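You operate a simulated robot arm through the tools that you are given. There is no shell and no other tool. Be economical: measure what you need, move in short steps, check, and stop when the job is done.

Carry out the task below with a simulated robot arm. There is one attempt and no reset: what you move stays moved.

JOB
Press a new core and stand it on the drying plate.
Fine: fill the iron block at the hopper without spilling sand; leave the block pulled out. Set down upright: core.

The check looks at the end state, three seconds after you hand in, the way a careful person would. Anything else that was tipped, shoved, dropped, spilled or broken makes it a failure.

ROBOT AND FRAMES
A 7-joint arm with a two-finger parallel gripper, fixed in place. Base frame: the origin is at the foot of the arm, x ahead of it, y to its left, z up; the work surface is at about z = 0. Units: mm, degrees, N and s.
With the tool pointing down near the work surface it reaches from about 240 to 620 mm from the base axis. Its first joint turns from -66.0 to 66.0 degrees. Payload 2.6 kg.
The tool frame sits at the grasp point between the pads (the TCP): z along the fingers, y along the line on which they close. The tips reach 30 mm beyond it. The gripper opens to 94 mm. The fingers are 28 mm wide and 10 mm thick; the gripper's body (50 by 96 mm) begins 55 mm behind the TCP.
Orientation is that of the tool frame in the base frame, as a unit quaternion [w, x, y, z]. With the fingers straight down and closing along the base's y, the tool's x points along the base's -x, its y along +y and its z along -z.

CONTROLS
- The arm moves only by the tool jog_arm. Its argument "increments" is a list of rows, each a list of 7 numbers: the turn, a rotation vector about the tool's x, y, z in degrees, then the shift along the tool's x, y, z in mm, then the closure, from 0 (fully open) to 1 (shut). In form: [[rx, ry, rz, x, y, z, fingers], ...]. A call has 1 to 10 rows; each row is the pose to reach, as a shift and turn from the pose commanded when the call began, along the tool's axes at that moment. A row lasts 0.2 s, in which the tool goes at most 50 mm and 8.6 degrees; a call with a longer step from one row to the next is refused whole, and so is a gripper value outside its range. A pose out of reach is approached as far as the arm can. The call stops where the force on the tool passes 60 N (or 10 N more than at its start, if that is more) or the arm is blocked; 0.2 s more then pass. Each finger travels about 72 mm/s and halts on what it meets, pressing with about 40 N; the grip force reading is that of the motor and also rises with nothing between the fingers. The clock runs only during rows and for 0.2 s after the last one: add rows that repeat a pose to give the fingers time. It gives the time, the measured TCP pose, the force on the tool (base axes), the opening and the grip force at its end, in the units of the frame above (readings bear some noise), with the torque about the TCP (base axes, N m) and any sound that the robot's microphone picked up.
- Cameras (640 x 400 px; columns grow to the right, rows downward): "scene" is fixed at [30.9, 405.9, 579.8]; the picture's right is [-0.86, -0.51, 0.00], its down [-0.23, 0.39, -0.89] and it looks along [0.46, -0.77, -0.45] (base axes); focal length 317 px, centre (320, 200). "wrist" rides on the gripper at [76, 14, -102] in the tool frame; the picture's right is [-0.18, 0.98, 0.00], its down [-0.75, -0.14, -0.64] and it looks along [-0.63, -0.12, 0.77] (tool axes); focal length 243 px, centre (320, 200). There is no depth. A picture from a camera that has moved, and an enlarged one, comes with that camera's place and axes in the base frame and with its lens. The place of the scene camera against the robot may be out by one fixed shift of up to 25 mm in any direction.
- snapshot(camera): a new picture of that camera. It takes no simulated time.
- inspect(camera, box): a new picture of the part [left, top, right, bottom] of that camera's present view, enlarged. It takes no simulated time.
- sign_off(): hands the job in; it is judged then, once.

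Go step by step. Nothing tells you positions but the pictures and the camera data: compare them with the known pose of the tool, close in by small moves and look again before you grip or let go. The budget is 120 turns and 84 pictures, counting those below and the enlarged ones. Unless the task says otherwise, let go and move clear before handing in, and close with one line.

The tools are called after "Emit:" as name(argument=value, ...) on one line, values as JSON. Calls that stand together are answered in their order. jog_arm: Moves the arm, as the interface text tells. Its arguments: {"type":"object","properties":{"increments":{"type":"array","items":{"type":"array","items":{"type":"number"}}}},"required":["increments"]} The other tools are called the same way: snapshot (camera) takes a picture; inspect (camera, box) takes an enlarged picture of a part of a camera's view; sign_off () hands the job in.

At the start:

```text
t: 0.0
tcp_pos: [300.2, -137.8, 446.0]
tool_rot: [0.001, -0.001, 1.0, -0.001]
ft_force: [0.4, 0.1, -0.4]
moment: [-0.01, 0.01, 0.0]
opening: 94.3
gripper_force: 0.0
```

scene: 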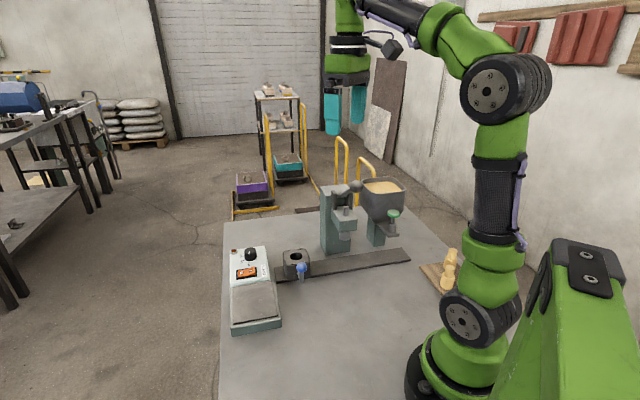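
wrist: 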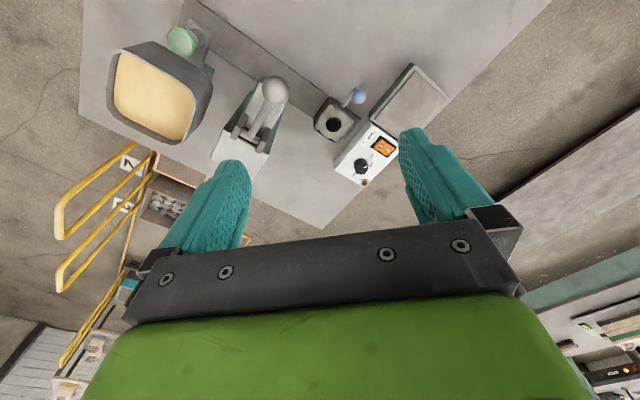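

I see a rail with an iron block (blue handle), a lever press, a hopper with a green knob, and a control box with a flat plate. I'll take enlarged pictures first.

Emit:
inspect(camera="scene", box=[300, 160, 430, 280])

Emit:
inspect(camera="scene", box=[215, 230, 325, 340])

Emit:
inspect(camera="scene", box=[400, 230, 480, 310])

Emit:
inspect(camera="wrist", box=[80, 0, 460, 230])

```text
3.33 times, centred on (365, 220) of scene
camera zoom: at [30.9, 405.9, 579.8], right [-0.86, -0.51, 0.0], down [-0.23, 0.39, -0.89], along [0.46, -0.77, -0.45], focal length 1056 px, centre (170, 133)
```

zoom: 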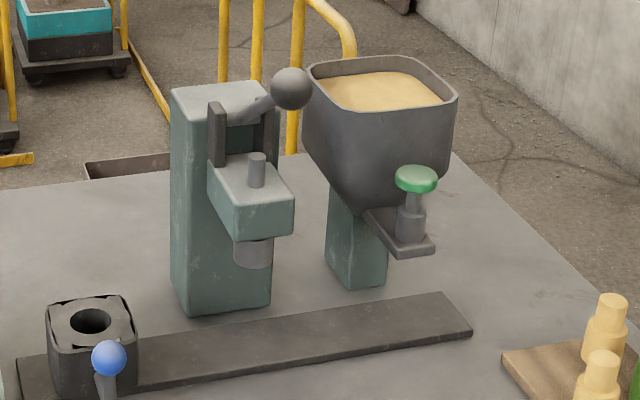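

```text
3.64 times, centred on (270, 285) of scene
camera zoom: at [30.9, 405.9, 579.8], right [-0.86, -0.51, 0.0], down [-0.23, 0.39, -0.89], along [0.46, -0.77, -0.45], focal length 1152 px, centre (502, -109)
```

zoom: 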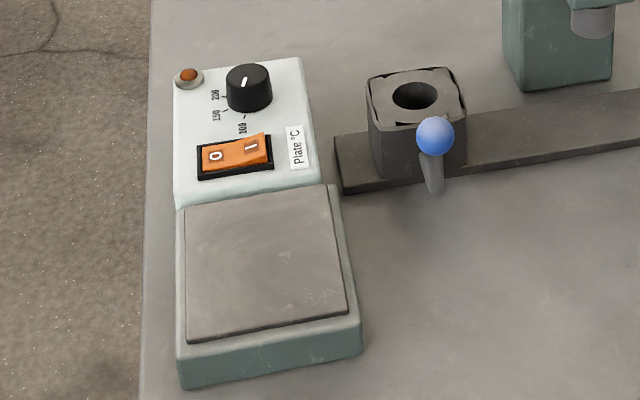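

```text
5.00 times, centred on (440, 270) of scene
camera zoom: at [30.9, 405.9, 579.8], right [-0.86, -0.51, 0.0], down [-0.23, 0.39, -0.89], along [0.46, -0.77, -0.45], focal length 1584 px, centre (-280, -150)
```

zoom: 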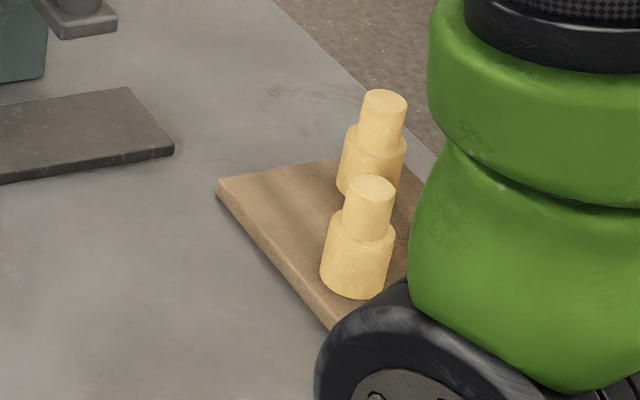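

```text
1.68 times, centred on (270, 115) of wrist
camera zoom: at [223.1, -124.9, 549.1], right [0.18, 0.98, 0.0], down [0.75, -0.14, 0.64], along [0.63, -0.12, -0.77], focal length 409 px, centre (404, 343)
```

zoom: 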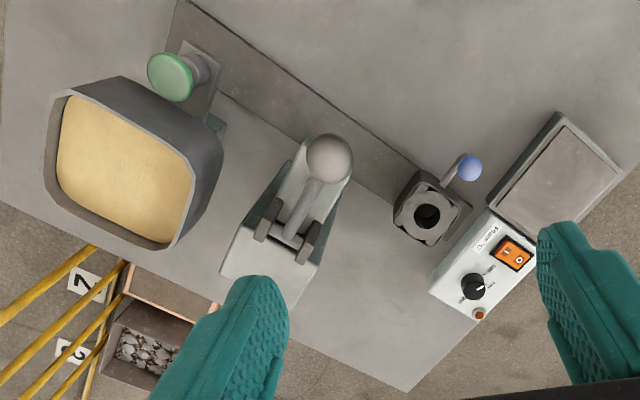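

The rail runs at about 45°, from the block end at about (430,-134) towards the hopper at about (230,-330). I'll yaw the tool so the fingers close along the rail, then back off to get a square view.

Emit:
jog_arm(increments=[[0, 0, 8, 12, 5, 18, 0], [0, 0, 16, 24, 10, 36, 0], [0, 0, 24, 36, 14, 54, 0], [0, 0, 32, 48, 19, 72, 0], [0, 0, 40, 60, 24, 90, 0], [0, 0, 47, 70, 28, 106, 0], [0, 0, 47, 70, 28, 106, 0]])

Emit:
snapshot(camera="wrist")

Emit:
snapshot(camera="scene")

```text
t: 1.6
tcp_pos: [230.4, -111.0, 341.3]
tool_rot: [-0.001, 0.399, 0.917, 0.0]
ft_force: [-0.4, -0.3, 0.6]
moment: [0.02, 0.02, 0.01]
opening: 93.9
gripper_force: 0.1
```

```text
77 pictures are left
camera wrist: at [187.8, -45.9, 443.9], right [0.84, 0.54, 0.0], down [0.41, -0.65, 0.64], along [0.34, -0.54, -0.77], focal length 243 px, centre (320, 200)
```

wrist: 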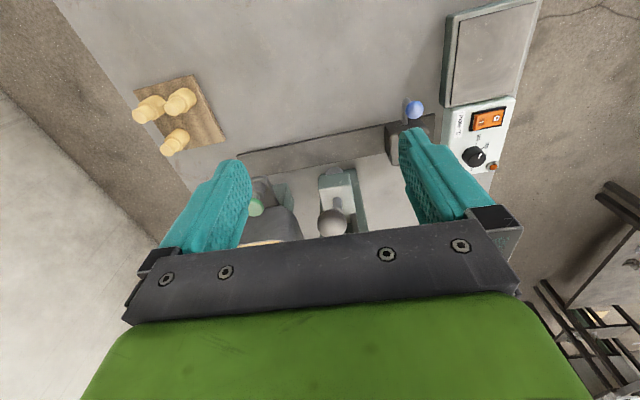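

```text
76 pictures are left
```

scene: 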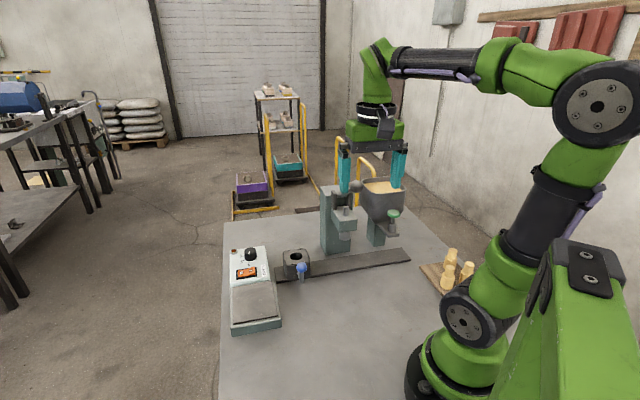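

The wrist view is now square to the rail. I'll enlarge the relevant parts for measurement.

Emit:
inspect(camera="wrist", box=[220, 90, 440, 240])

Emit:
inspect(camera="wrist", box=[380, 0, 560, 180])

Emit:
inspect(camera="scene", box=[310, 130, 420, 280])

```text
2.67 times, centred on (330, 165) of wrist
camera zoom: at [187.8, -45.9, 443.9], right [0.84, 0.54, 0.0], down [0.41, -0.65, 0.64], along [0.34, -0.54, -0.77], focal length 647 px, centre (293, 293)
```

zoom: 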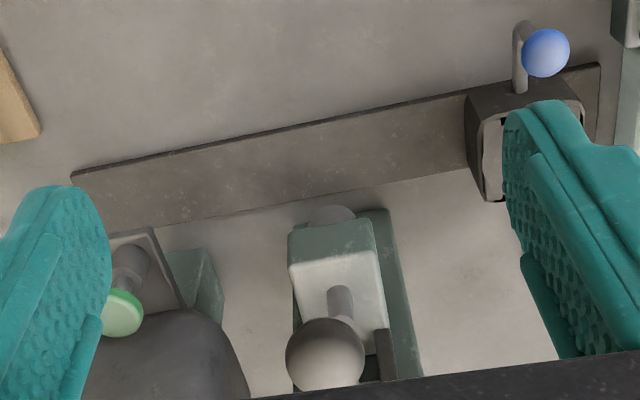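

```text
2.22 times, centred on (470, 90) of wrist
camera zoom: at [187.8, -45.9, 443.9], right [0.84, 0.54, 0.0], down [0.41, -0.65, 0.64], along [0.34, -0.54, -0.77], focal length 539 px, centre (-13, 444)
```

zoom: 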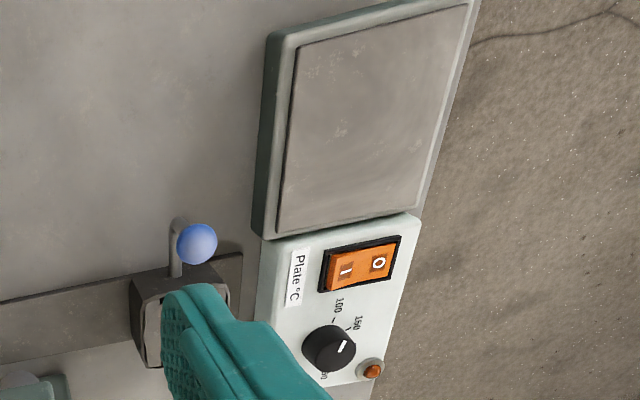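

```text
2.67 times, centred on (365, 205) of scene
camera zoom: at [30.9, 405.9, 579.8], right [-0.86, -0.51, 0.0], down [-0.23, 0.39, -0.89], along [0.46, -0.77, -0.45], focal length 844 px, centre (200, 187)
```

zoom: 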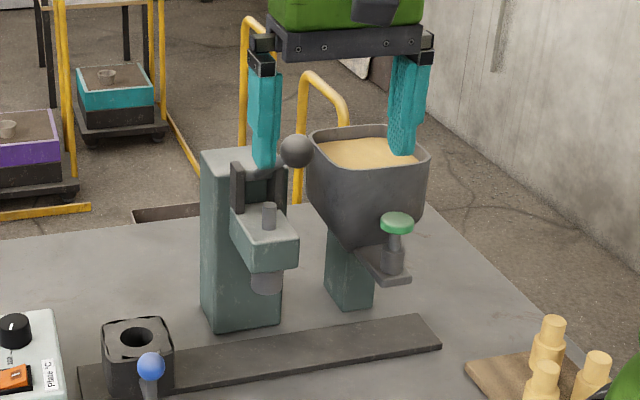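

Estimates so far, with rail coordinate s=(x+y)/√2 and p=(y-x)/√2:
- **Rail:** centre p≈-397.
- **Block:** s≈207, with the handle ball at (378,-80,70).
- **Press:** s≈73. Its lever ball is low in front, at (291,-187,270).
- **Nozzle and green knob:** s≈-61.

The lever ball would foul an upright hand passing along the rail. I'll tilt the hand back 35° and approach the handle.

Emit:
jog_arm(increments=[[0, -7, 0, -2, 25, 34, 0.2], [0, -14, -1, -4, 50, 68, 0.4], [0, -21, -1.5, -5, 75, 102, 0.4], [-0.4, -28, -2, -7, 100, 136, 0.4], [-0.6, -35, -2, -8.7, 126.7, 173.3, 0.4], [-0.6, -35, -2, -8.7, 126.7, 173.3, 0.4]])

Emit:
snapshot(camera="wrist")

Emit:
snapshot(camera="scene")

```text
t: 3.0
tcp_pos: [328.2, -29.8, 169.6]
tool_rot: [0.279, 0.364, 0.881, -0.115]
ft_force: [0.0, 0.6, -0.3]
moment: [0.02, -0.04, -0.01]
opening: 56.4
gripper_force: 0.1
```

```text
72 pictures are left
camera wrist: at [251.5, 64.6, 210.0], right [0.8, 0.59, 0.11], down [0.08, -0.28, 0.96], along [0.6, -0.76, -0.27], focal length 243 px, centre (320, 200)
```

wrist: 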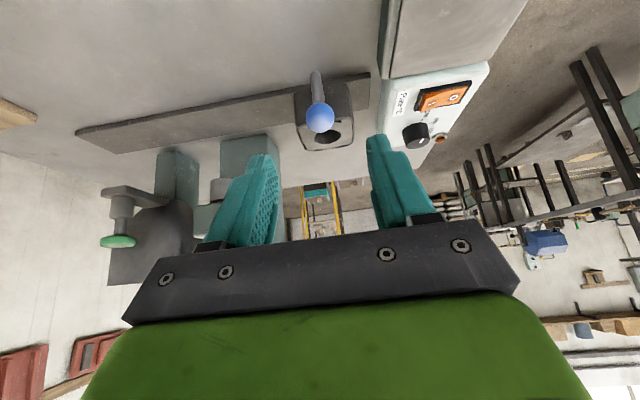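

```text
71 pictures are left
```

scene: 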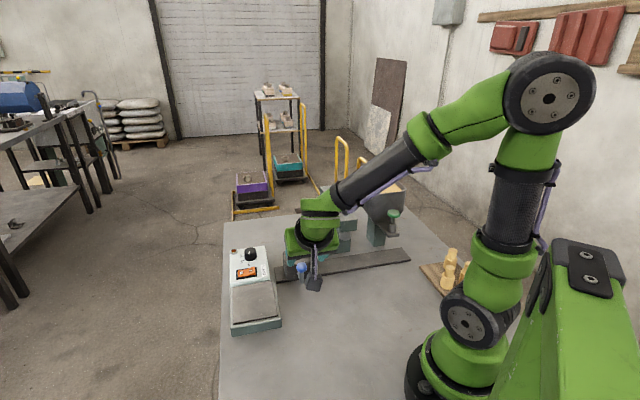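

The tilt is as wanted. I'll zoom in on the ball, block and nozzle to refine their positions.

Emit:
inspect(camera="wrist", box=[270, 60, 400, 160])

Emit:
inspect(camera="wrist", box=[70, 100, 290, 270])

```text
4.00 times, centred on (335, 110) of wrist
camera zoom: at [251.5, 64.6, 210.0], right [0.8, 0.59, 0.11], down [0.08, -0.28, 0.96], along [0.6, -0.76, -0.27], focal length 970 px, centre (260, 560)
```

zoom: 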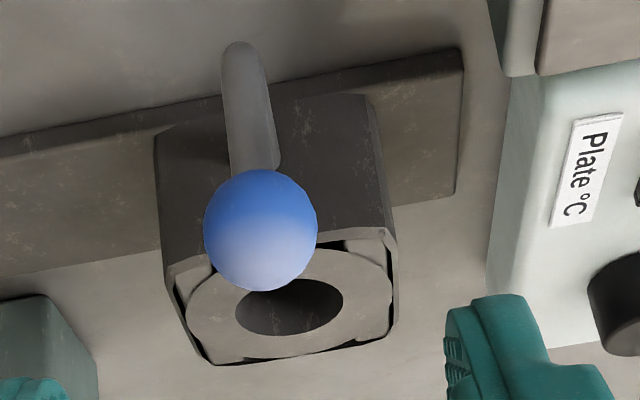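

```text
2.35 times, centred on (180, 185) of wrist
camera zoom: at [251.5, 64.6, 210.0], right [0.8, 0.59, 0.11], down [0.08, -0.28, 0.96], along [0.6, -0.76, -0.27], focal length 571 px, centre (649, 235)
```

zoom: 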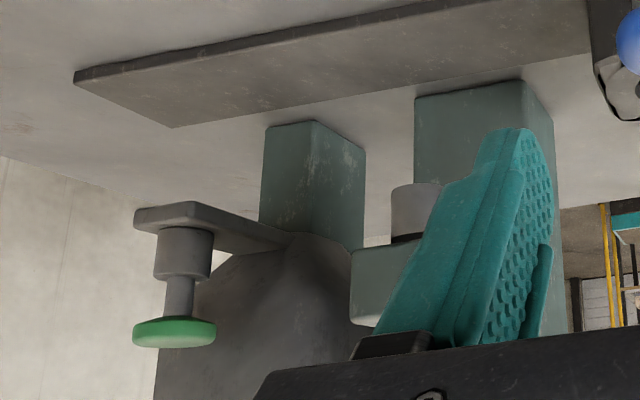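

Ball at about (377,-81.5,79) and block hole at (429,-134,57). The knob is an upright post. I'll advance most of the way and check.

Emit:
jog_arm(increments=[[0, 0, 0, -3, -1, 35, 0.4], [0, 0, 0, -5.8, -1.9, 70, 0.4], [0, 0, 0, -5.8, -1.9, 70, 0.4]])

Emit:
inspect(camera="wrist", box=[200, 40, 480, 250])

Emit:
inspect(camera="scene", box=[250, 190, 370, 310])

```text
t: 3.8
tcp_pos: [357.4, -62.3, 114.8]
tool_rot: [0.278, 0.364, 0.881, -0.115]
ft_force: [0.1, 0.5, -0.9]
moment: [-0.01, -0.01, 0.0]
opening: 56.4
gripper_force: 0.1
```

```text
1.90 times, centred on (340, 145) of wrist
camera zoom: at [280.3, 32.0, 154.7], right [0.8, 0.59, 0.11], down [0.08, -0.28, 0.96], along [0.59, -0.76, -0.27], focal length 462 px, centre (282, 305)
```

zoom: 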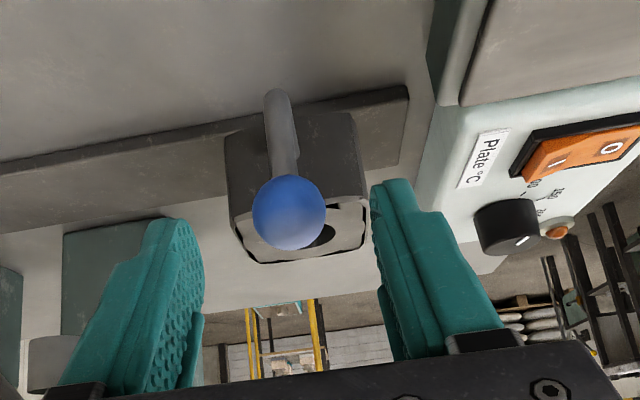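

```text
3.33 times, centred on (310, 250) of scene
camera zoom: at [30.9, 405.8, 579.8], right [-0.86, -0.51, 0.0], down [-0.23, 0.39, -0.89], along [0.46, -0.77, -0.45], focal length 1056 px, centre (353, 33)
```

zoom: 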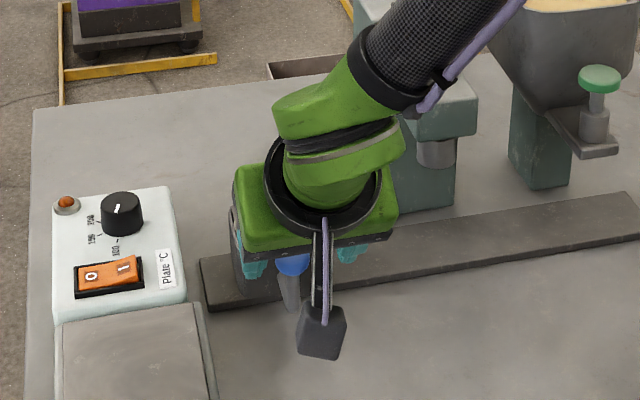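

The ball sits centred between the fingers and agrees with the estimate. I'll go in and close.

Emit:
jog_arm(increments=[[0, 0, 0, 0, 0, 23, 0.4], [0, 0, 0, 0, 0, 45, 0.4], [0, 0, 0, 0, 0, 45, 0.7], [0, 0, 0, 0, 0, 45, 0.8], [0, 0, 0, 0, 0, 45, 0.85], [0, 0, 0, 0, 0, 45, 0.85]])

Emit:
snapshot(camera="wrist")

```text
t: 5.2
tcp_pos: [375.5, -81.3, 78.7]
tool_rot: [0.278, 0.364, 0.881, -0.115]
ft_force: [4.4, -1.3, -3.7]
moment: [0.06, -0.02, 0.07]
opening: 25.2
gripper_force: 45.2
```

```text
66 pictures are left
camera wrist: at [299.7, 14.0, 117.6], right [0.8, 0.59, 0.11], down [0.08, -0.28, 0.96], along [0.59, -0.76, -0.27], focal length 243 px, centre (320, 200)
```

wrist: 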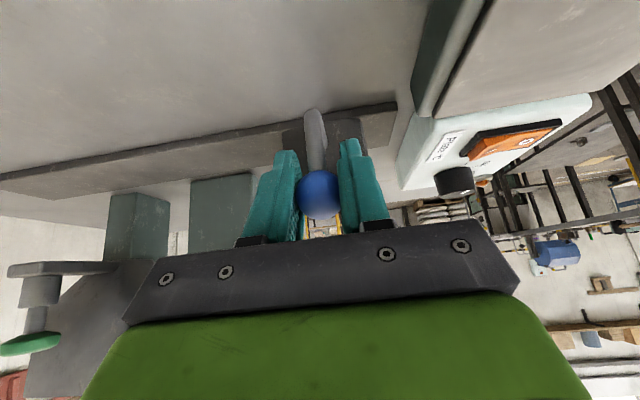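

Gripped (25 mm). I'll slide the block a short way along the rail and watch the forces.

Emit:
jog_arm(increments=[[0, 0, 0, 0, -5, 0, 0.85], [0, 0, 0, 0, -15, 0, 0.85], [0, 0, 0, 0, -27, 0, 0.85], [0, 0, 0, 0, -40, 0, 0.85]])

Emit:
snapshot(camera="wrist")

```text
t: 6.2
tcp_pos: [347.8, -109.1, 76.5]
tool_rot: [0.279, 0.364, 0.881, -0.115]
ft_force: [-16.2, 15.8, 25.8]
moment: [-0.4, -0.27, 0.02]
opening: 25.5
gripper_force: 44.6
```

```text
65 pictures are left
camera wrist: at [271.4, -15.1, 116.7], right [0.8, 0.59, 0.11], down [0.08, -0.27, 0.96], along [0.6, -0.76, -0.27], focal length 243 px, centre (320, 200)
```

wrist: 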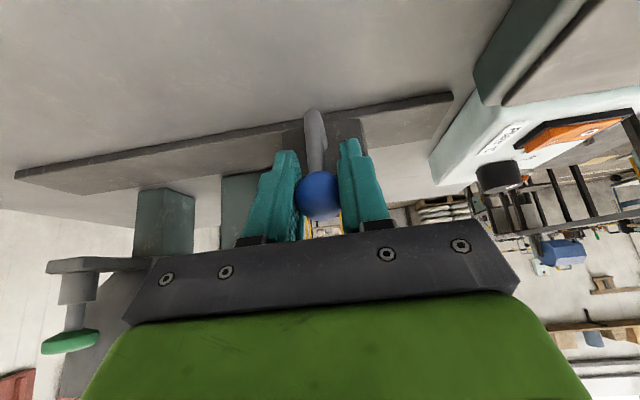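

The block follows. There is about 34 N along the tool axis, so I'll ease back about 2 mm while continuing.

Emit:
jog_arm(increments=[[0, 0, 0, -0.6, 0, -1.2, 0.85], [0, 0, 0, -1.2, -5, -2, 0.85], [0, 0, 0, -1.2, -15, -2, 0.85], [0, 0, 0, -1.2, -27, -2, 0.85], [0, 0, 0, -1.2, -40, -2, 0.85]])

```text
t: 7.4
tcp_pos: [319.6, -138.3, 76.1]
tool_rot: [0.276, 0.363, 0.883, -0.114]
ft_force: [-5.4, 5.5, -21.0]
moment: [-0.2, 0.04, -0.02]
opening: 25.4
gripper_force: 45.1
```

Emit:
jog_arm(increments=[[0, 0, 0, 0.6, -3, 0.8, 0.85], [0, 0, 0, 0.6, -15, 0.8, 0.85], [0, 0, 0, 0.6, -28, 0.8, 0.85], [0, 0, 0, 0.6, -42, 0.8, 0.85], [0, 0, 0, 0.6, -55, 0.8, 0.85]])

Emit:
snapshot(camera="wrist")

Emit:
inspect(camera="scene", box=[290, 150, 430, 290])

```text
t: 8.6
tcp_pos: [285.8, -179.5, 76.4]
tool_rot: [0.274, 0.365, 0.882, -0.115]
ft_force: [-18.8, 17.8, 2.3]
moment: [-0.2, -0.06, -0.13]
opening: 25.8
gripper_force: 34.1
out of reach, approached as far as the arm can: row 5
```

```text
64 pictures are left
camera wrist: at [209.1, -85.3, 117.3], right [0.8, 0.59, 0.1], down [0.08, -0.28, 0.96], along [0.59, -0.76, -0.27], focal length 243 px, centre (320, 200)
```

wrist: 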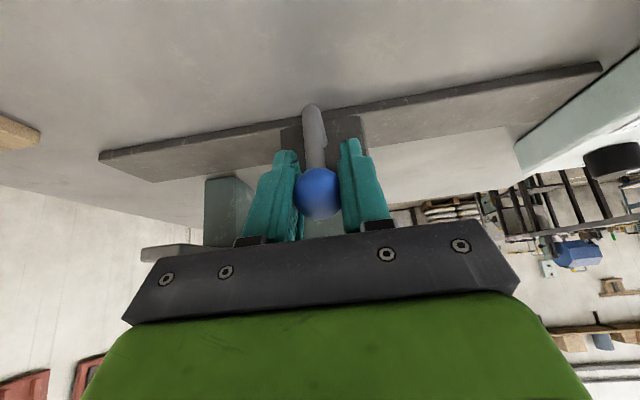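

```text
2.86 times, centred on (360, 220) of scene
camera zoom: at [30.9, 405.9, 579.8], right [-0.86, -0.51, 0.0], down [-0.23, 0.39, -0.89], along [0.46, -0.77, -0.45], focal length 905 px, centre (206, 143)
```

zoom: 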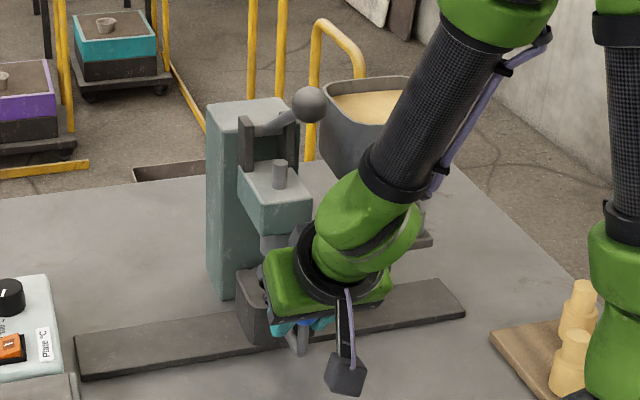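

The block is at s≈75 under the press. The tilted pose is hitting the arm's inner limit, so I'll reduce the tilt about the ball by 12°, which should still clear the lever.

Emit:
jog_arm(increments=[[0, 4, 0, 0, 0, 0, 0.85], [0, 8, 0, 0, 0, 0, 0.85], [0, 12, 0, 0, 0, 0, 0.85], [0, 12, 0, 0, 0, 0, 0.85]])

Emit:
inspect(camera="scene", box=[290, 130, 430, 290])

```text
t: 9.6
tcp_pos: [284.7, -180.3, 74.9]
tool_rot: [0.179, 0.377, 0.906, -0.077]
ft_force: [-9.7, 9.2, -29.6]
moment: [-1.05, -0.76, -0.03]
opening: 25.6
gripper_force: 44.8
out of reach, approached as far as the arm can: row 2, 3
```

```text
2.50 times, centred on (360, 210) of scene
camera zoom: at [31.0, 405.8, 579.9], right [-0.86, -0.51, 0.0], down [-0.23, 0.39, -0.89], along [0.46, -0.77, -0.46], focal length 792 px, centre (220, 175)
```

zoom: 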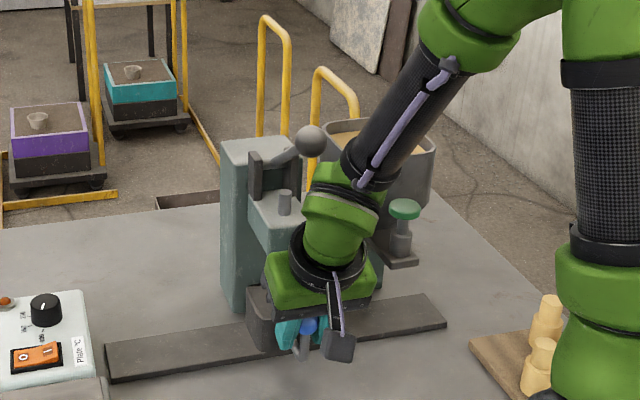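

Tilt is now about 22° and still clear of the lever. I'll continue towards the hopper.

Emit:
jog_arm(increments=[[0, 0, 0, 0.6, 0, 1.4, 0.85], [0, 0, 0, 0.6, -10, 1.4, 0.85], [0, 0, 0, 0.6, -22, 1.4, 0.85], [0, 0, 0, 0.6, -35, 1.4, 0.85]])

Emit:
inspect(camera="scene", box=[290, 130, 430, 290])

```text
t: 10.6
tcp_pos: [258.4, -204.2, 75.2]
tool_rot: [0.178, 0.376, 0.906, -0.076]
ft_force: [-24.2, 23.8, 0.9]
moment: [-0.57, -0.19, 0.02]
opening: 25.5
gripper_force: 44.9
```

```text
2.50 times, centred on (360, 210) of scene
camera zoom: at [30.9, 405.9, 579.8], right [-0.86, -0.51, 0.0], down [-0.23, 0.39, -0.89], along [0.46, -0.77, -0.45], focal length 792 px, centre (220, 175)
```

zoom: 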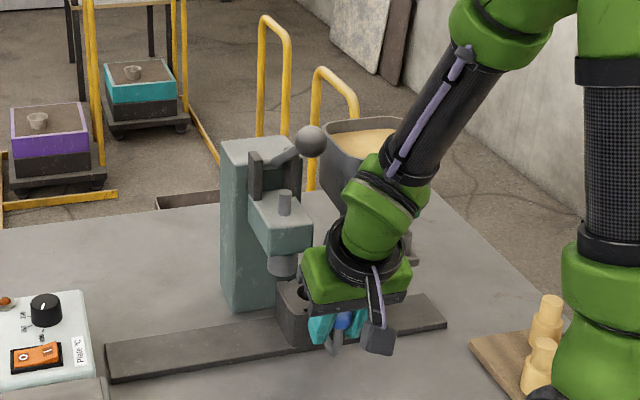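

Emit:
jog_arm(increments=[[0, 0, 0, 2, 0, -0.8, 0.85], [0, 0, 0, 2.5, -10, -1, 0.85], [0, 0, 0, 2.5, -22, -1, 0.85], [0, 0, 0, 2.5, -35, -1, 0.85]])

Emit:
snapshot(camera="wrist")

```text
t: 11.6
tcp_pos: [234.0, -229.8, 74.7]
tool_rot: [0.182, 0.375, 0.906, -0.076]
ft_force: [-11.9, 9.7, -9.5]
moment: [-0.05, 0.39, -0.09]
opening: 25.8
gripper_force: 44.6
```

```text
60 pictures are left
camera wrist: at [166.3, -141.3, 140.6], right [0.82, 0.57, 0.07], down [0.22, -0.42, 0.88], along [0.54, -0.7, -0.46], focal length 243 px, centre (320, 200)
```

wrist: 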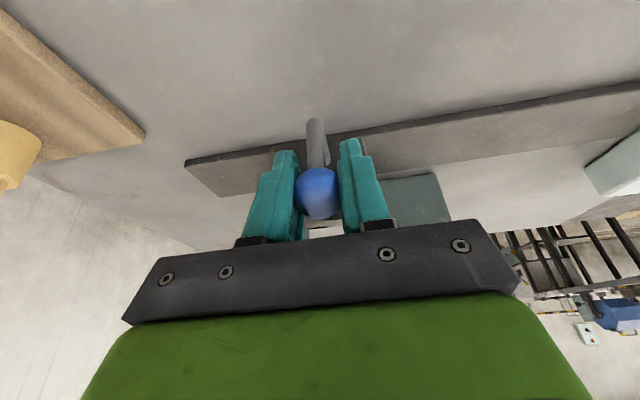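

Block at s≈3 and past the lever. I'll straighten the tilt further while moving towards the nozzle.

Emit:
jog_arm(increments=[[0, 4, 0, 1, -5, -0.2, 0.85], [0, 8, 0, 1, -15, -0.2, 0.85], [0, 12, 0, 1, -27, -0.2, 0.85], [0, 12, 0, 1, -40, -0.2, 0.85], [0, 12, 0, 1, -45, -0.2, 0.85]])

Emit:
snapshot(camera="wrist")

Emit:
inspect(camera="scene", box=[310, 130, 450, 290])

```text
t: 12.8
tcp_pos: [201.8, -257.7, 76.1]
tool_rot: [0.086, 0.38, 0.92, -0.036]
ft_force: [-3.5, 3.8, -22.2]
moment: [0.36, 0.38, -0.02]
opening: 25.9
gripper_force: 44.9
```

```text
59 pictures are left
camera wrist: at [145.3, -183.2, 160.8], right [0.82, 0.57, 0.03], down [0.34, -0.54, 0.77], along [0.46, -0.62, -0.64], focal length 243 px, centre (320, 200)
```

wrist: 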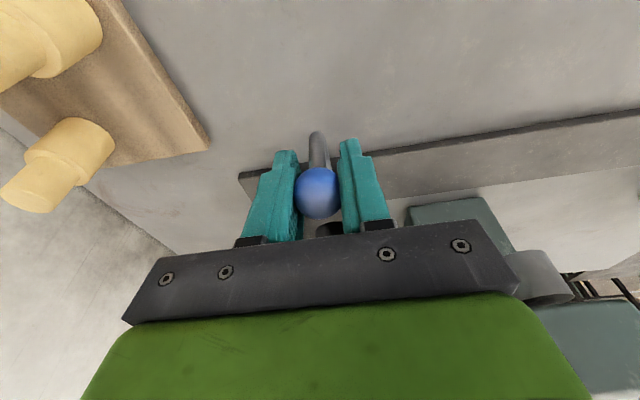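

```text
2.50 times, centred on (380, 210) of scene
camera zoom: at [31.0, 405.8, 579.9], right [-0.86, -0.51, 0.0], down [-0.23, 0.39, -0.89], along [0.46, -0.77, -0.46], focal length 792 px, centre (170, 175)
```

zoom: 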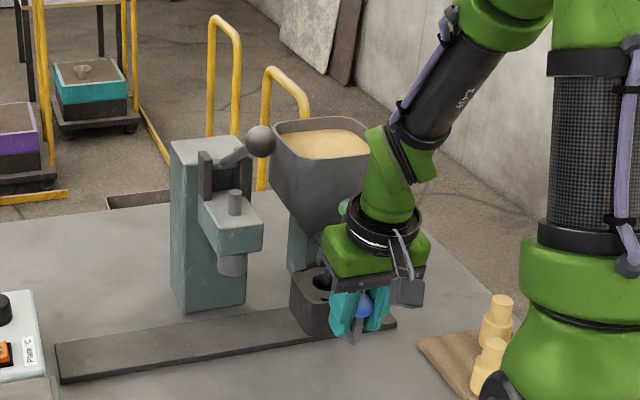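

About 22 mm remain to the nozzle axis at s≈-62. I'll move there.

Emit:
jog_arm(increments=[[0, 0, 0, 0, -5, 1, 0.85], [0, 0, 0, 0, -11, 1, 0.85], [0, 0, 0, 0, -17, 1, 0.85], [0, 0, 0, 0, -22.5, 1, 0.85], [0, 0, 0, 0, -22.5, 1, 0.85]])

Emit:
inspect(camera="wrist", box=[200, 100, 460, 260])

Emit:
inspect(camera="scene", box=[330, 160, 450, 280])

```text
t: 14.0
tcp_pos: [187.7, -273.4, 74.3]
tool_rot: [0.089, 0.378, 0.921, -0.035]
ft_force: [16.5, 7.9, -33.4]
moment: [-0.45, -0.15, -0.09]
opening: 25.6
gripper_force: 45.2
```

```text
2.46 times, centred on (330, 180) of wrist
camera zoom: at [130.3, -197.4, 161.0], right [0.82, 0.57, 0.04], down [0.34, -0.54, 0.77], along [0.46, -0.62, -0.63], focal length 597 px, centre (295, 249)
```

zoom: 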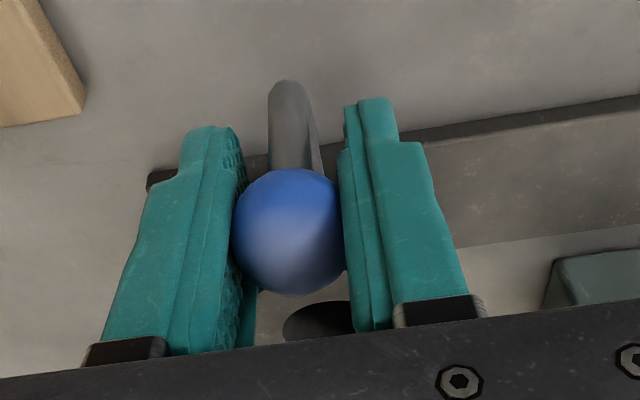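

```text
3.33 times, centred on (390, 220) of scene
camera zoom: at [31.0, 405.8, 579.9], right [-0.86, -0.51, 0.0], down [-0.23, 0.39, -0.89], along [0.46, -0.77, -0.46], focal length 1056 px, centre (87, 133)
```

zoom: 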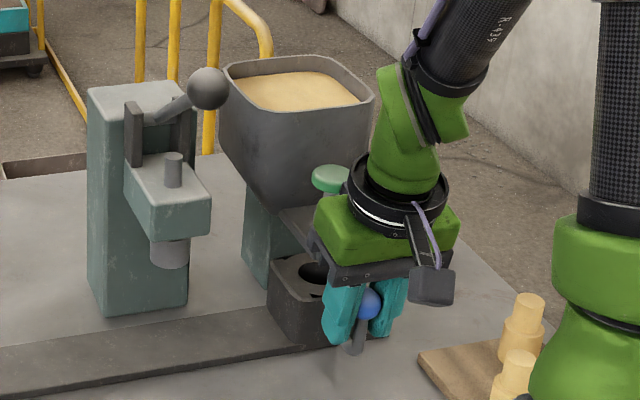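

The block is at s≈-60.6 with slight resistance. I'll open and back away to check alignment under the nozzle.

Emit:
jog_arm(increments=[[0, 0, 0, 0, 0, 1, 0.7], [0, 0, 0, 0, 0, 1, 0.45], [0, 0, 0, 0, 0, 1, 0.45], [0, 0, 0, 0, 0, -30, 0.45], [0, 0, 0, 15, 0, -65, 0.45], [0, 0, 0, 40, 0, -100, 0.45], [0, 0, 0, 60, 0, -130, 0.45]])

Emit:
snapshot(camera="wrist")

Emit:
snapshot(camera="scene")

```text
t: 15.6
tcp_pos: [128.5, -216.0, 188.7]
tool_rot: [0.088, 0.38, 0.92, -0.037]
ft_force: [0.5, 0.6, -0.3]
moment: [-0.05, -0.03, 0.03]
opening: 51.6
gripper_force: 0.0
```

```text
55 pictures are left
camera wrist: at [70.6, -139.2, 275.0], right [0.82, 0.57, 0.04], down [0.34, -0.54, 0.77], along [0.46, -0.62, -0.63], focal length 243 px, centre (320, 200)
```

wrist: 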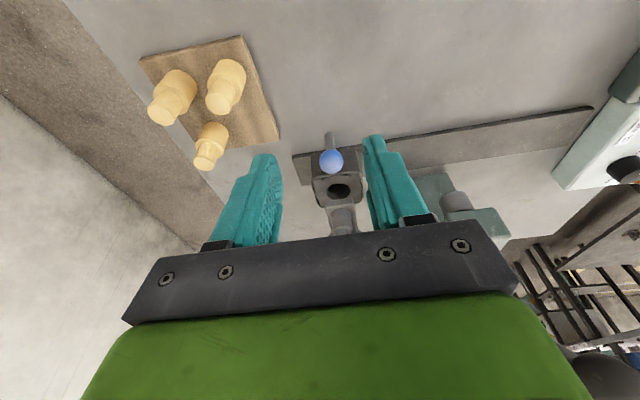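

```text
54 pictures are left
```

scene: 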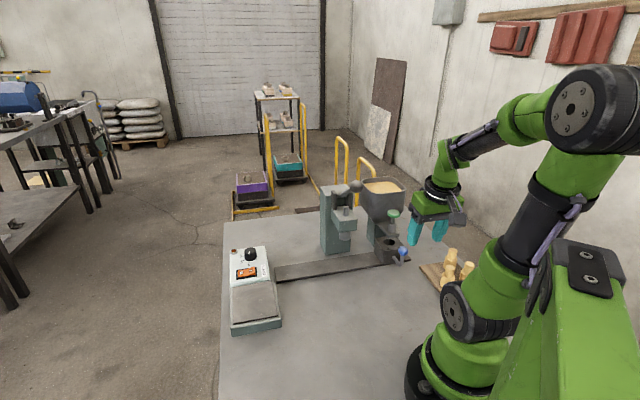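

Emit:
inspect(camera="wrist", box=[270, 110, 400, 245])

Emit:
inspect(camera="scene", box=[350, 170, 430, 280])

```text
2.96 times, centred on (335, 178) of wrist
camera zoom: at [70.6, -139.2, 275.0], right [0.82, 0.57, 0.04], down [0.34, -0.54, 0.77], along [0.46, -0.62, -0.63], focal length 719 px, centre (276, 267)
```

zoom: 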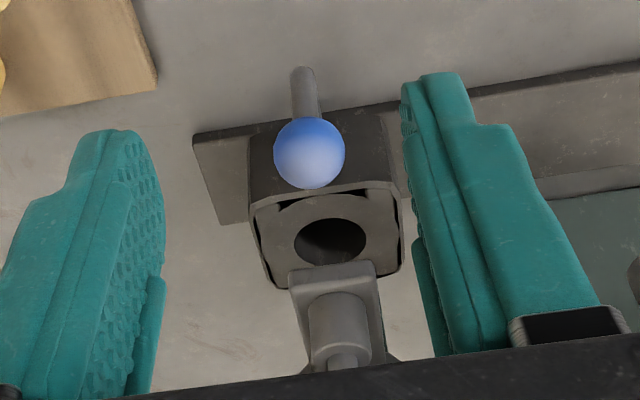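

```text
3.64 times, centred on (390, 225) of scene
camera zoom: at [30.9, 405.8, 579.8], right [-0.86, -0.51, 0.0], down [-0.23, 0.39, -0.89], along [0.46, -0.77, -0.45], focal length 1152 px, centre (66, 109)
```

zoom: 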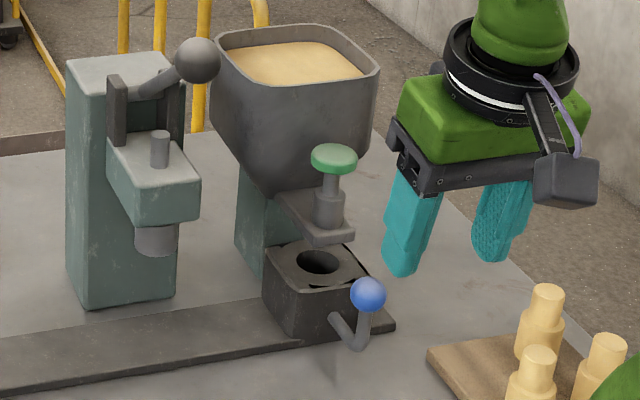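

The block is at its stop and the hole lines up under the nozzle and knob, both at about (237,-323). Next I'll close the fingers, tilt back to stay clear of the bin, and hover above the green knob.

Emit:
jog_arm(increments=[[0, -3, 0, -10, 0, -45, 0.7], [0, -6, 0, -50, 0, -40, 1], [0, -10, 0, -90, 0, -35, 1], [0, -14, 0, -130, 0, -25, 1], [0, -14, 0, -156, 0, -17, 1], [0, -14, 0, -156, 0, -17, 1]])

Emit:
snapshot(camera="wrist")

Emit:
inspect(camera="scene", box=[330, 110, 450, 280])

```text
t: 17.0
tcp_pos: [234.8, -319.8, 240.1]
tool_rot: [0.2, 0.373, 0.902, -0.083]
ft_force: [-0.1, 0.2, -0.5]
moment: [0.01, 0.02, -0.03]
opening: 0.0
gripper_force: 33.2
```

```text
51 pictures are left
camera wrist: at [164.5, -231.7, 300.3], right [0.81, 0.58, 0.08], down [0.19, -0.39, 0.9], along [0.55, -0.72, -0.43], focal length 243 px, centre (320, 200)
```

wrist: 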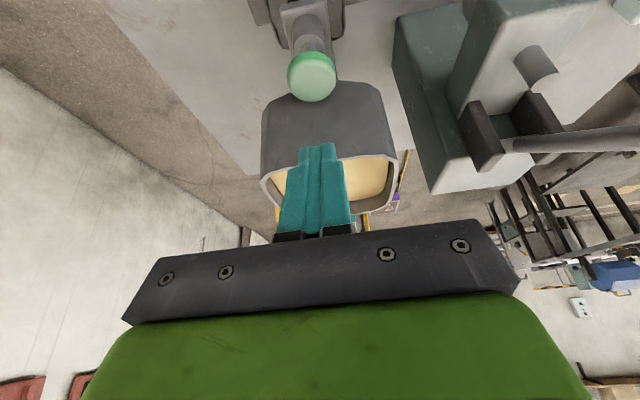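

```text
2.35 times, centred on (390, 195) of scene
camera zoom: at [30.9, 405.8, 579.8], right [-0.86, -0.51, 0.0], down [-0.23, 0.39, -0.89], along [0.46, -0.77, -0.45], focal length 745 px, centre (155, 212)
```

zoom: 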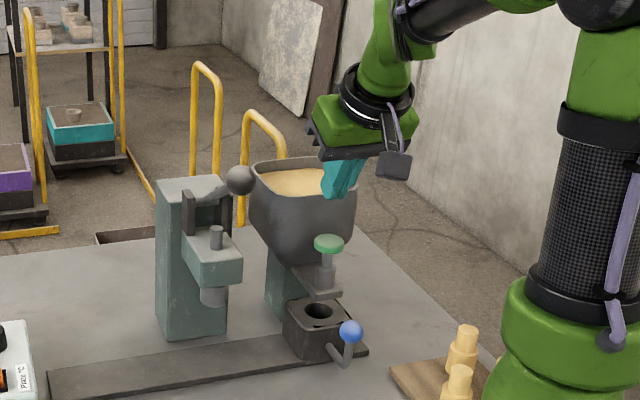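

The knob is at (236,-323) and my tip is lined up, while the scene camera still sees the block hole. I'll descend to just above the knob.

Emit:
jog_arm(increments=[[0, 0, 0, 8.5, 0, 18, 1], [0, 0, 0, 16.9, 0, 36.2, 1], [0, 0, 0, 18.6, 0, 39.8, 1], [0, 0, 0, 18.6, 0, 39.8, 1]])

Emit:
inspect(camera="scene", box=[350, 170, 430, 280])

Emit:
inspect(camera="wrist", box=[240, 0, 400, 240])

```text
t: 18.0
tcp_pos: [235.8, -321.2, 195.2]
tool_rot: [0.2, 0.373, 0.902, -0.083]
ft_force: [0.5, -0.8, 0.2]
moment: [0.03, 0.03, 0.0]
opening: 0.0
gripper_force: 32.9
```

```text
3.64 times, centred on (390, 225) of scene
camera zoom: at [30.9, 405.9, 579.8], right [-0.86, -0.51, 0.0], down [-0.23, 0.39, -0.89], along [0.46, -0.77, -0.45], focal length 1152 px, centre (66, 109)
```

zoom: 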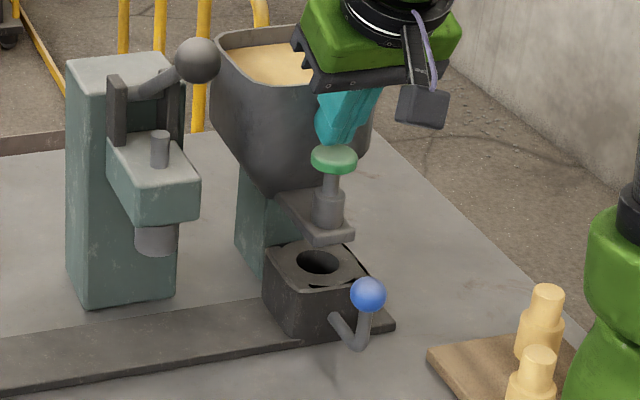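

```text
1.67 times, centred on (320, 120) of wrist
camera zoom: at [165.1, -232.4, 254.8], right [0.81, 0.58, 0.08], down [0.19, -0.39, 0.9], along [0.55, -0.72, -0.43], focal length 404 px, centre (320, 333)
```

zoom: 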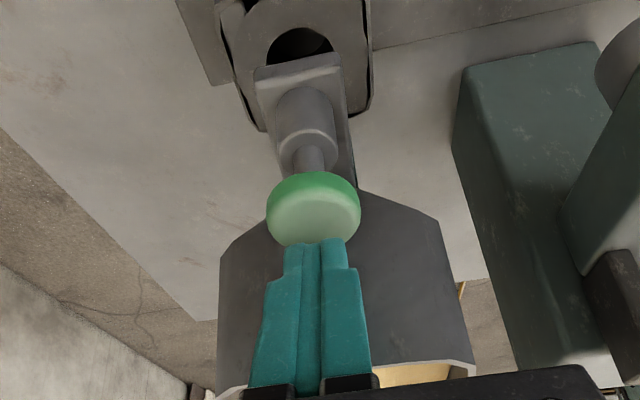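

The tip is just above the knob. I'll make a light touch of about 6 mm to feel where the contact is.

Emit:
jog_arm(increments=[[0, 0, 0, 1.3, 0, 2.7, 1], [0, 0, 0, 2.5, 0, 5.4, 1]])

```text
t: 18.6
tcp_pos: [234.3, -321.1, 189.9]
tool_rot: [0.2, 0.373, 0.902, -0.083]
ft_force: [0.1, -0.6, 1.3]
moment: [0.02, -0.02, 0.01]
opening: 0.0
gripper_force: 32.6
```

Emit:
jog_arm(increments=[[0, 0, 0, 0.9, 0, 1.8, 1], [0, 0, 0, 1.7, 0, 3.6, 1]])

Emit:
inspect(camera="scene", box=[360, 190, 420, 270])

```text
t: 19.2
tcp_pos: [234.9, -321.4, 185.1]
tool_rot: [0.2, 0.374, 0.902, -0.083]
ft_force: [-0.8, 0.9, 3.5]
moment: [0.03, 0.04, -0.02]
opening: 0.2
gripper_force: 33.4
```

```text
5.00 times, centred on (390, 230) of scene
camera zoom: at [30.9, 405.9, 579.8], right [-0.86, -0.51, 0.0], down [-0.23, 0.39, -0.89], along [0.46, -0.77, -0.45], focal length 1584 px, centre (-30, 50)
```

zoom: 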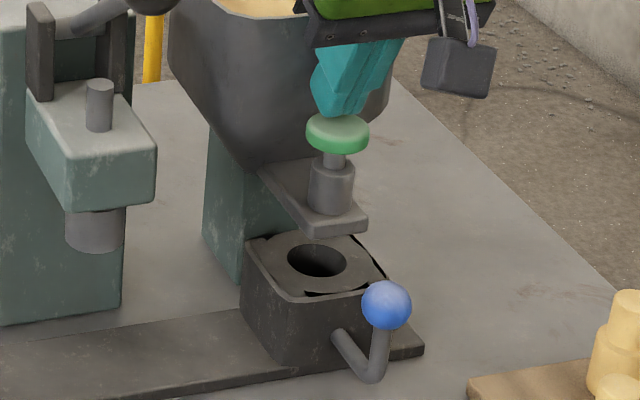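

Contact (3.5 N), no sand yet. I'll press a little further and look.

Emit:
jog_arm(increments=[[0, 0, 0, 0.9, 0, 1.8, 1], [0, 0, 0, 1.7, 0, 3.6, 1]])

Emit:
inspect(camera="scene", box=[360, 190, 420, 270])

```text
t: 19.8
tcp_pos: [235.0, -320.6, 181.7]
tool_rot: [0.2, 0.374, 0.902, -0.083]
ft_force: [-0.4, 0.5, 4.7]
moment: [0.05, 0.06, 0.04]
opening: 0.0
gripper_force: 33.3
heard: click
```

```text
5.00 times, centred on (390, 230) of scene
camera zoom: at [30.9, 405.9, 579.8], right [-0.86, -0.51, 0.0], down [-0.23, 0.39, -0.89], along [0.46, -0.77, -0.45], focal length 1584 px, centre (-30, 50)
```

zoom: 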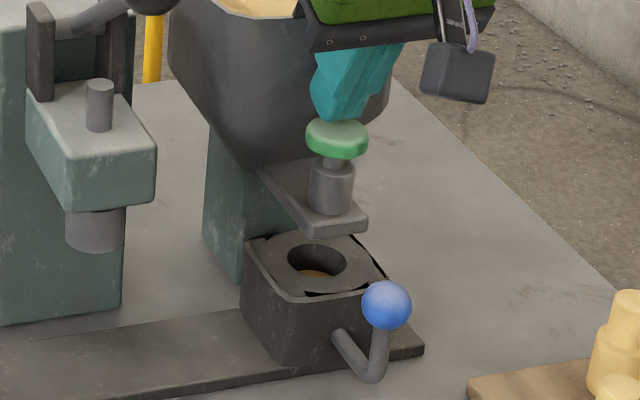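

A click, and sand has begun filling. I'll hold for one short row and look at the level.

Emit:
jog_arm(increments=[[0, 0, 0, 0, 0, 0, 1]])

Emit:
inspect(camera="scene", box=[360, 190, 420, 270])

```text
t: 20.2
tcp_pos: [234.1, -321.7, 182.3]
tool_rot: [0.199, 0.373, 0.903, -0.083]
ft_force: [-1.2, 0.7, 4.0]
moment: [0.03, 0.03, -0.02]
opening: 0.1
gripper_force: 33.5
```

```text
5.00 times, centred on (390, 230) of scene
camera zoom: at [30.9, 405.9, 579.8], right [-0.86, -0.51, 0.0], down [-0.23, 0.39, -0.89], along [0.46, -0.77, -0.45], focal length 1584 px, centre (-30, 50)
```

zoom: 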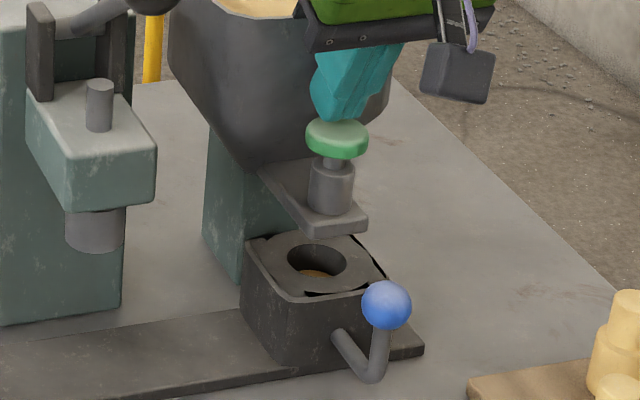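

The level didn't change while holding, so each click looks like one dose. I'll release, press again and compare.

Emit:
jog_arm(increments=[[0, 0, 0, -1.7, 0, -3.6, 1], [0, 0, 0, -3.4, 0, -7.2, 1], [0, 0, 0, -3.4, 0, -7.2, 1]])

Emit:
inspect(camera="scene", box=[374, 230, 402, 258])

```text
t: 21.0
tcp_pos: [234.3, -320.8, 188.1]
tool_rot: [0.2, 0.373, 0.902, -0.082]
ft_force: [-1.6, -0.5, 1.2]
moment: [0.0, 0.03, 0.0]
opening: 0.0
gripper_force: 32.8
```

```text
14.29 times, centred on (388, 244) of scene
camera zoom: at [30.9, 405.9, 579.8], right [-0.86, -0.51, 0.0], down [-0.23, 0.39, -0.89], along [0.46, -0.77, -0.45], focal length 4524 px, centre (-651, -429)
```

zoom: 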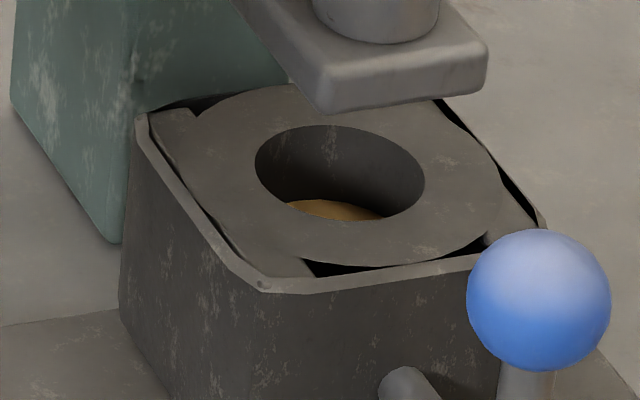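

The sand now stands about 16 mm below the rim, so the block is not full. I'll repeat the same short stroke, release straight away and look again.

Emit:
jog_arm(increments=[[0, 0, 0, 1.7, 0, 3.6, 1], [0, 0, 0, 3.4, 0, 7.2, 1], [0, 0, 0, 1.7, 0, 3.6, 1], [0, 0, 0, 0, 0, 0, 1]])

Emit:
inspect(camera="scene", box=[374, 230, 402, 258])

```text
t: 22.0
tcp_pos: [234.4, -321.2, 188.6]
tool_rot: [0.2, 0.373, 0.902, -0.082]
ft_force: [0.7, -0.5, 2.8]
moment: [-0.03, -0.01, 0.02]
opening: 0.0
gripper_force: 32.2
heard: click
```

```text
14.29 times, centred on (388, 244) of scene
camera zoom: at [30.9, 405.9, 579.8], right [-0.86, -0.51, 0.0], down [-0.23, 0.39, -0.89], along [0.46, -0.77, -0.45], focal length 4524 px, centre (-651, -429)
```

zoom: 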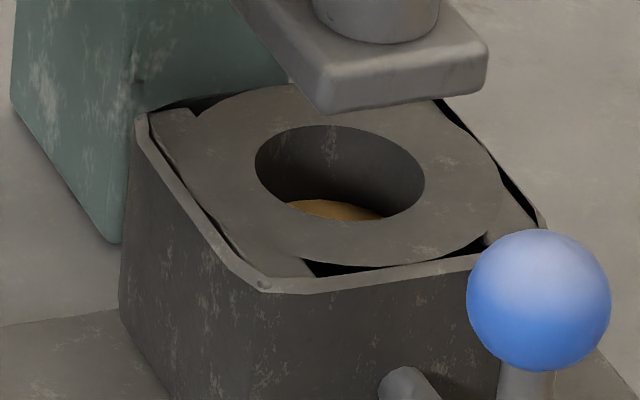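

It clicked but the level is unchanged. I'll check around the block for any sand.

Emit:
inspect(camera="scene", box=[350, 200, 430, 290])

Emit:
inspect(camera="wrist", box=[240, 0, 400, 120])

```text
4.44 times, centred on (390, 245) of scene
camera zoom: at [30.9, 405.9, 579.8], right [-0.86, -0.51, 0.0], down [-0.23, 0.39, -0.89], along [0.46, -0.77, -0.45], focal length 1408 px, centre (9, 0)
```

zoom: 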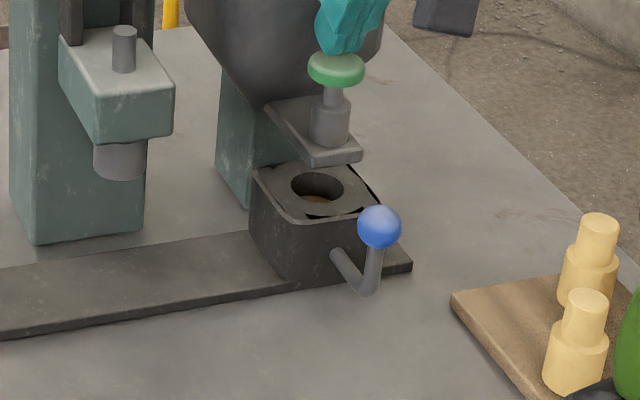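

```text
3.33 times, centred on (320, 60) of wrist
camera zoom: at [163.6, -232.2, 248.4], right [0.81, 0.58, 0.08], down [0.19, -0.39, 0.9], along [0.55, -0.72, -0.43], focal length 809 px, centre (320, 667)
```

zoom: 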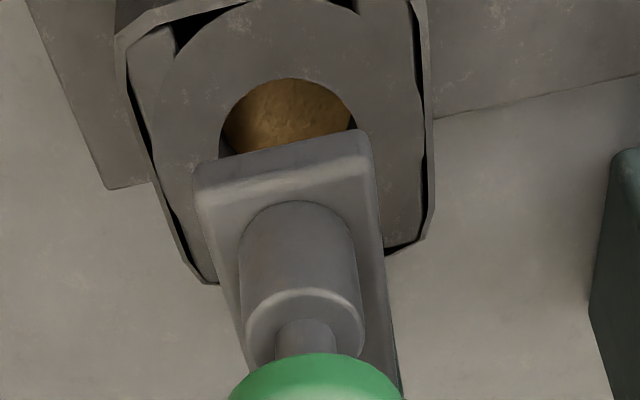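

No spill anywhere, and the block reads as filled by the one metered dose. I'll lift clear of the knob, let a second pass, and re-check the level.

Emit:
jog_arm(increments=[[0, 0, 0, -3, 0, -7, 1], [0, 0, 0, -12, 0, -25, 1], [0, 0, 0, -21, 0, -45, 1], [0, 0, 0, -21, 0, -45, 1], [0, 0, 0, -21, 0, -45, 1]])

Emit:
inspect(camera="scene", box=[374, 230, 402, 258])

```text
t: 23.2
tcp_pos: [235.2, -323.5, 239.7]
tool_rot: [0.2, 0.373, 0.902, -0.083]
ft_force: [-1.0, -0.1, 0.1]
moment: [-0.01, 0.02, 0.01]
opening: 0.0
gripper_force: 33.8
```

```text
14.29 times, centred on (388, 244) of scene
camera zoom: at [30.9, 405.9, 579.8], right [-0.86, -0.51, 0.0], down [-0.23, 0.39, -0.89], along [0.46, -0.77, -0.45], focal length 4524 px, centre (-651, -429)
```

zoom: 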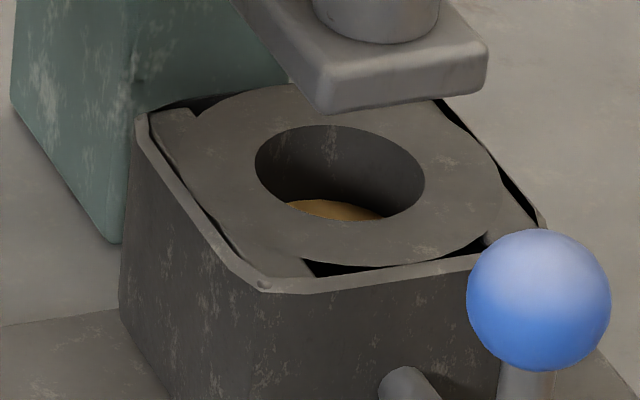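

The level is steady and nothing has spilled, so I take this as the block's charge. I'll go back to the handle the way I left it.

Emit:
jog_arm(increments=[[0, 3, 0, 40, 0, -15, 0.7], [0, 7, 0, 80, 0, -15, 0.5], [0, 10, 0, 120, 0.5, -15, 0.45], [0, 14, 0, 158.8, 0.8, -17.9, 0.45], [0, 14, 0, 158.8, 0.8, -17.9, 0.45]])

Emit:
inspect(camera="wrist", box=[240, 100, 420, 250])

```text
t: 24.4
tcp_pos: [125.7, -214.9, 185.9]
tool_rot: [0.089, 0.38, 0.92, -0.036]
ft_force: [0.5, 1.1, -0.6]
moment: [-0.04, -0.03, -0.01]
opening: 51.9
gripper_force: 0.2
```

```text
2.67 times, centred on (330, 175) of wrist
camera zoom: at [68.8, -138.0, 272.2], right [0.82, 0.57, 0.03], down [0.34, -0.54, 0.77], along [0.46, -0.62, -0.63], focal length 647 px, centre (293, 267)
```

zoom: 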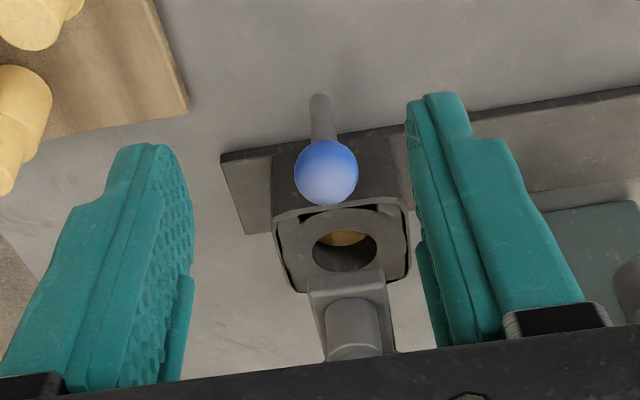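

Ball at (187,-272,78). I'll descend on it and grip.

Emit:
jog_arm(increments=[[0, 0, 0, -20, 2, 30, 0.45], [0, 0, 0, -45, 2.9, 62, 0.45], [0, 0, 0, -61, 2.9, 95, 0.45], [0, 0, 0, -61.5, 2.9, 123, 0.45], [0, 0, 0, -61.5, 2.9, 123, 0.7], [0, 0, 0, -61.5, 2.9, 123, 0.85], [0, 0, 0, -61.5, 2.9, 123, 0.85]])

```text
t: 26.0
tcp_pos: [185.7, -270.3, 78.3]
tool_rot: [0.088, 0.379, 0.92, -0.038]
ft_force: [7.7, -6.6, -15.3]
moment: [-0.21, -0.28, -0.13]
opening: 25.3
gripper_force: 45.0
```

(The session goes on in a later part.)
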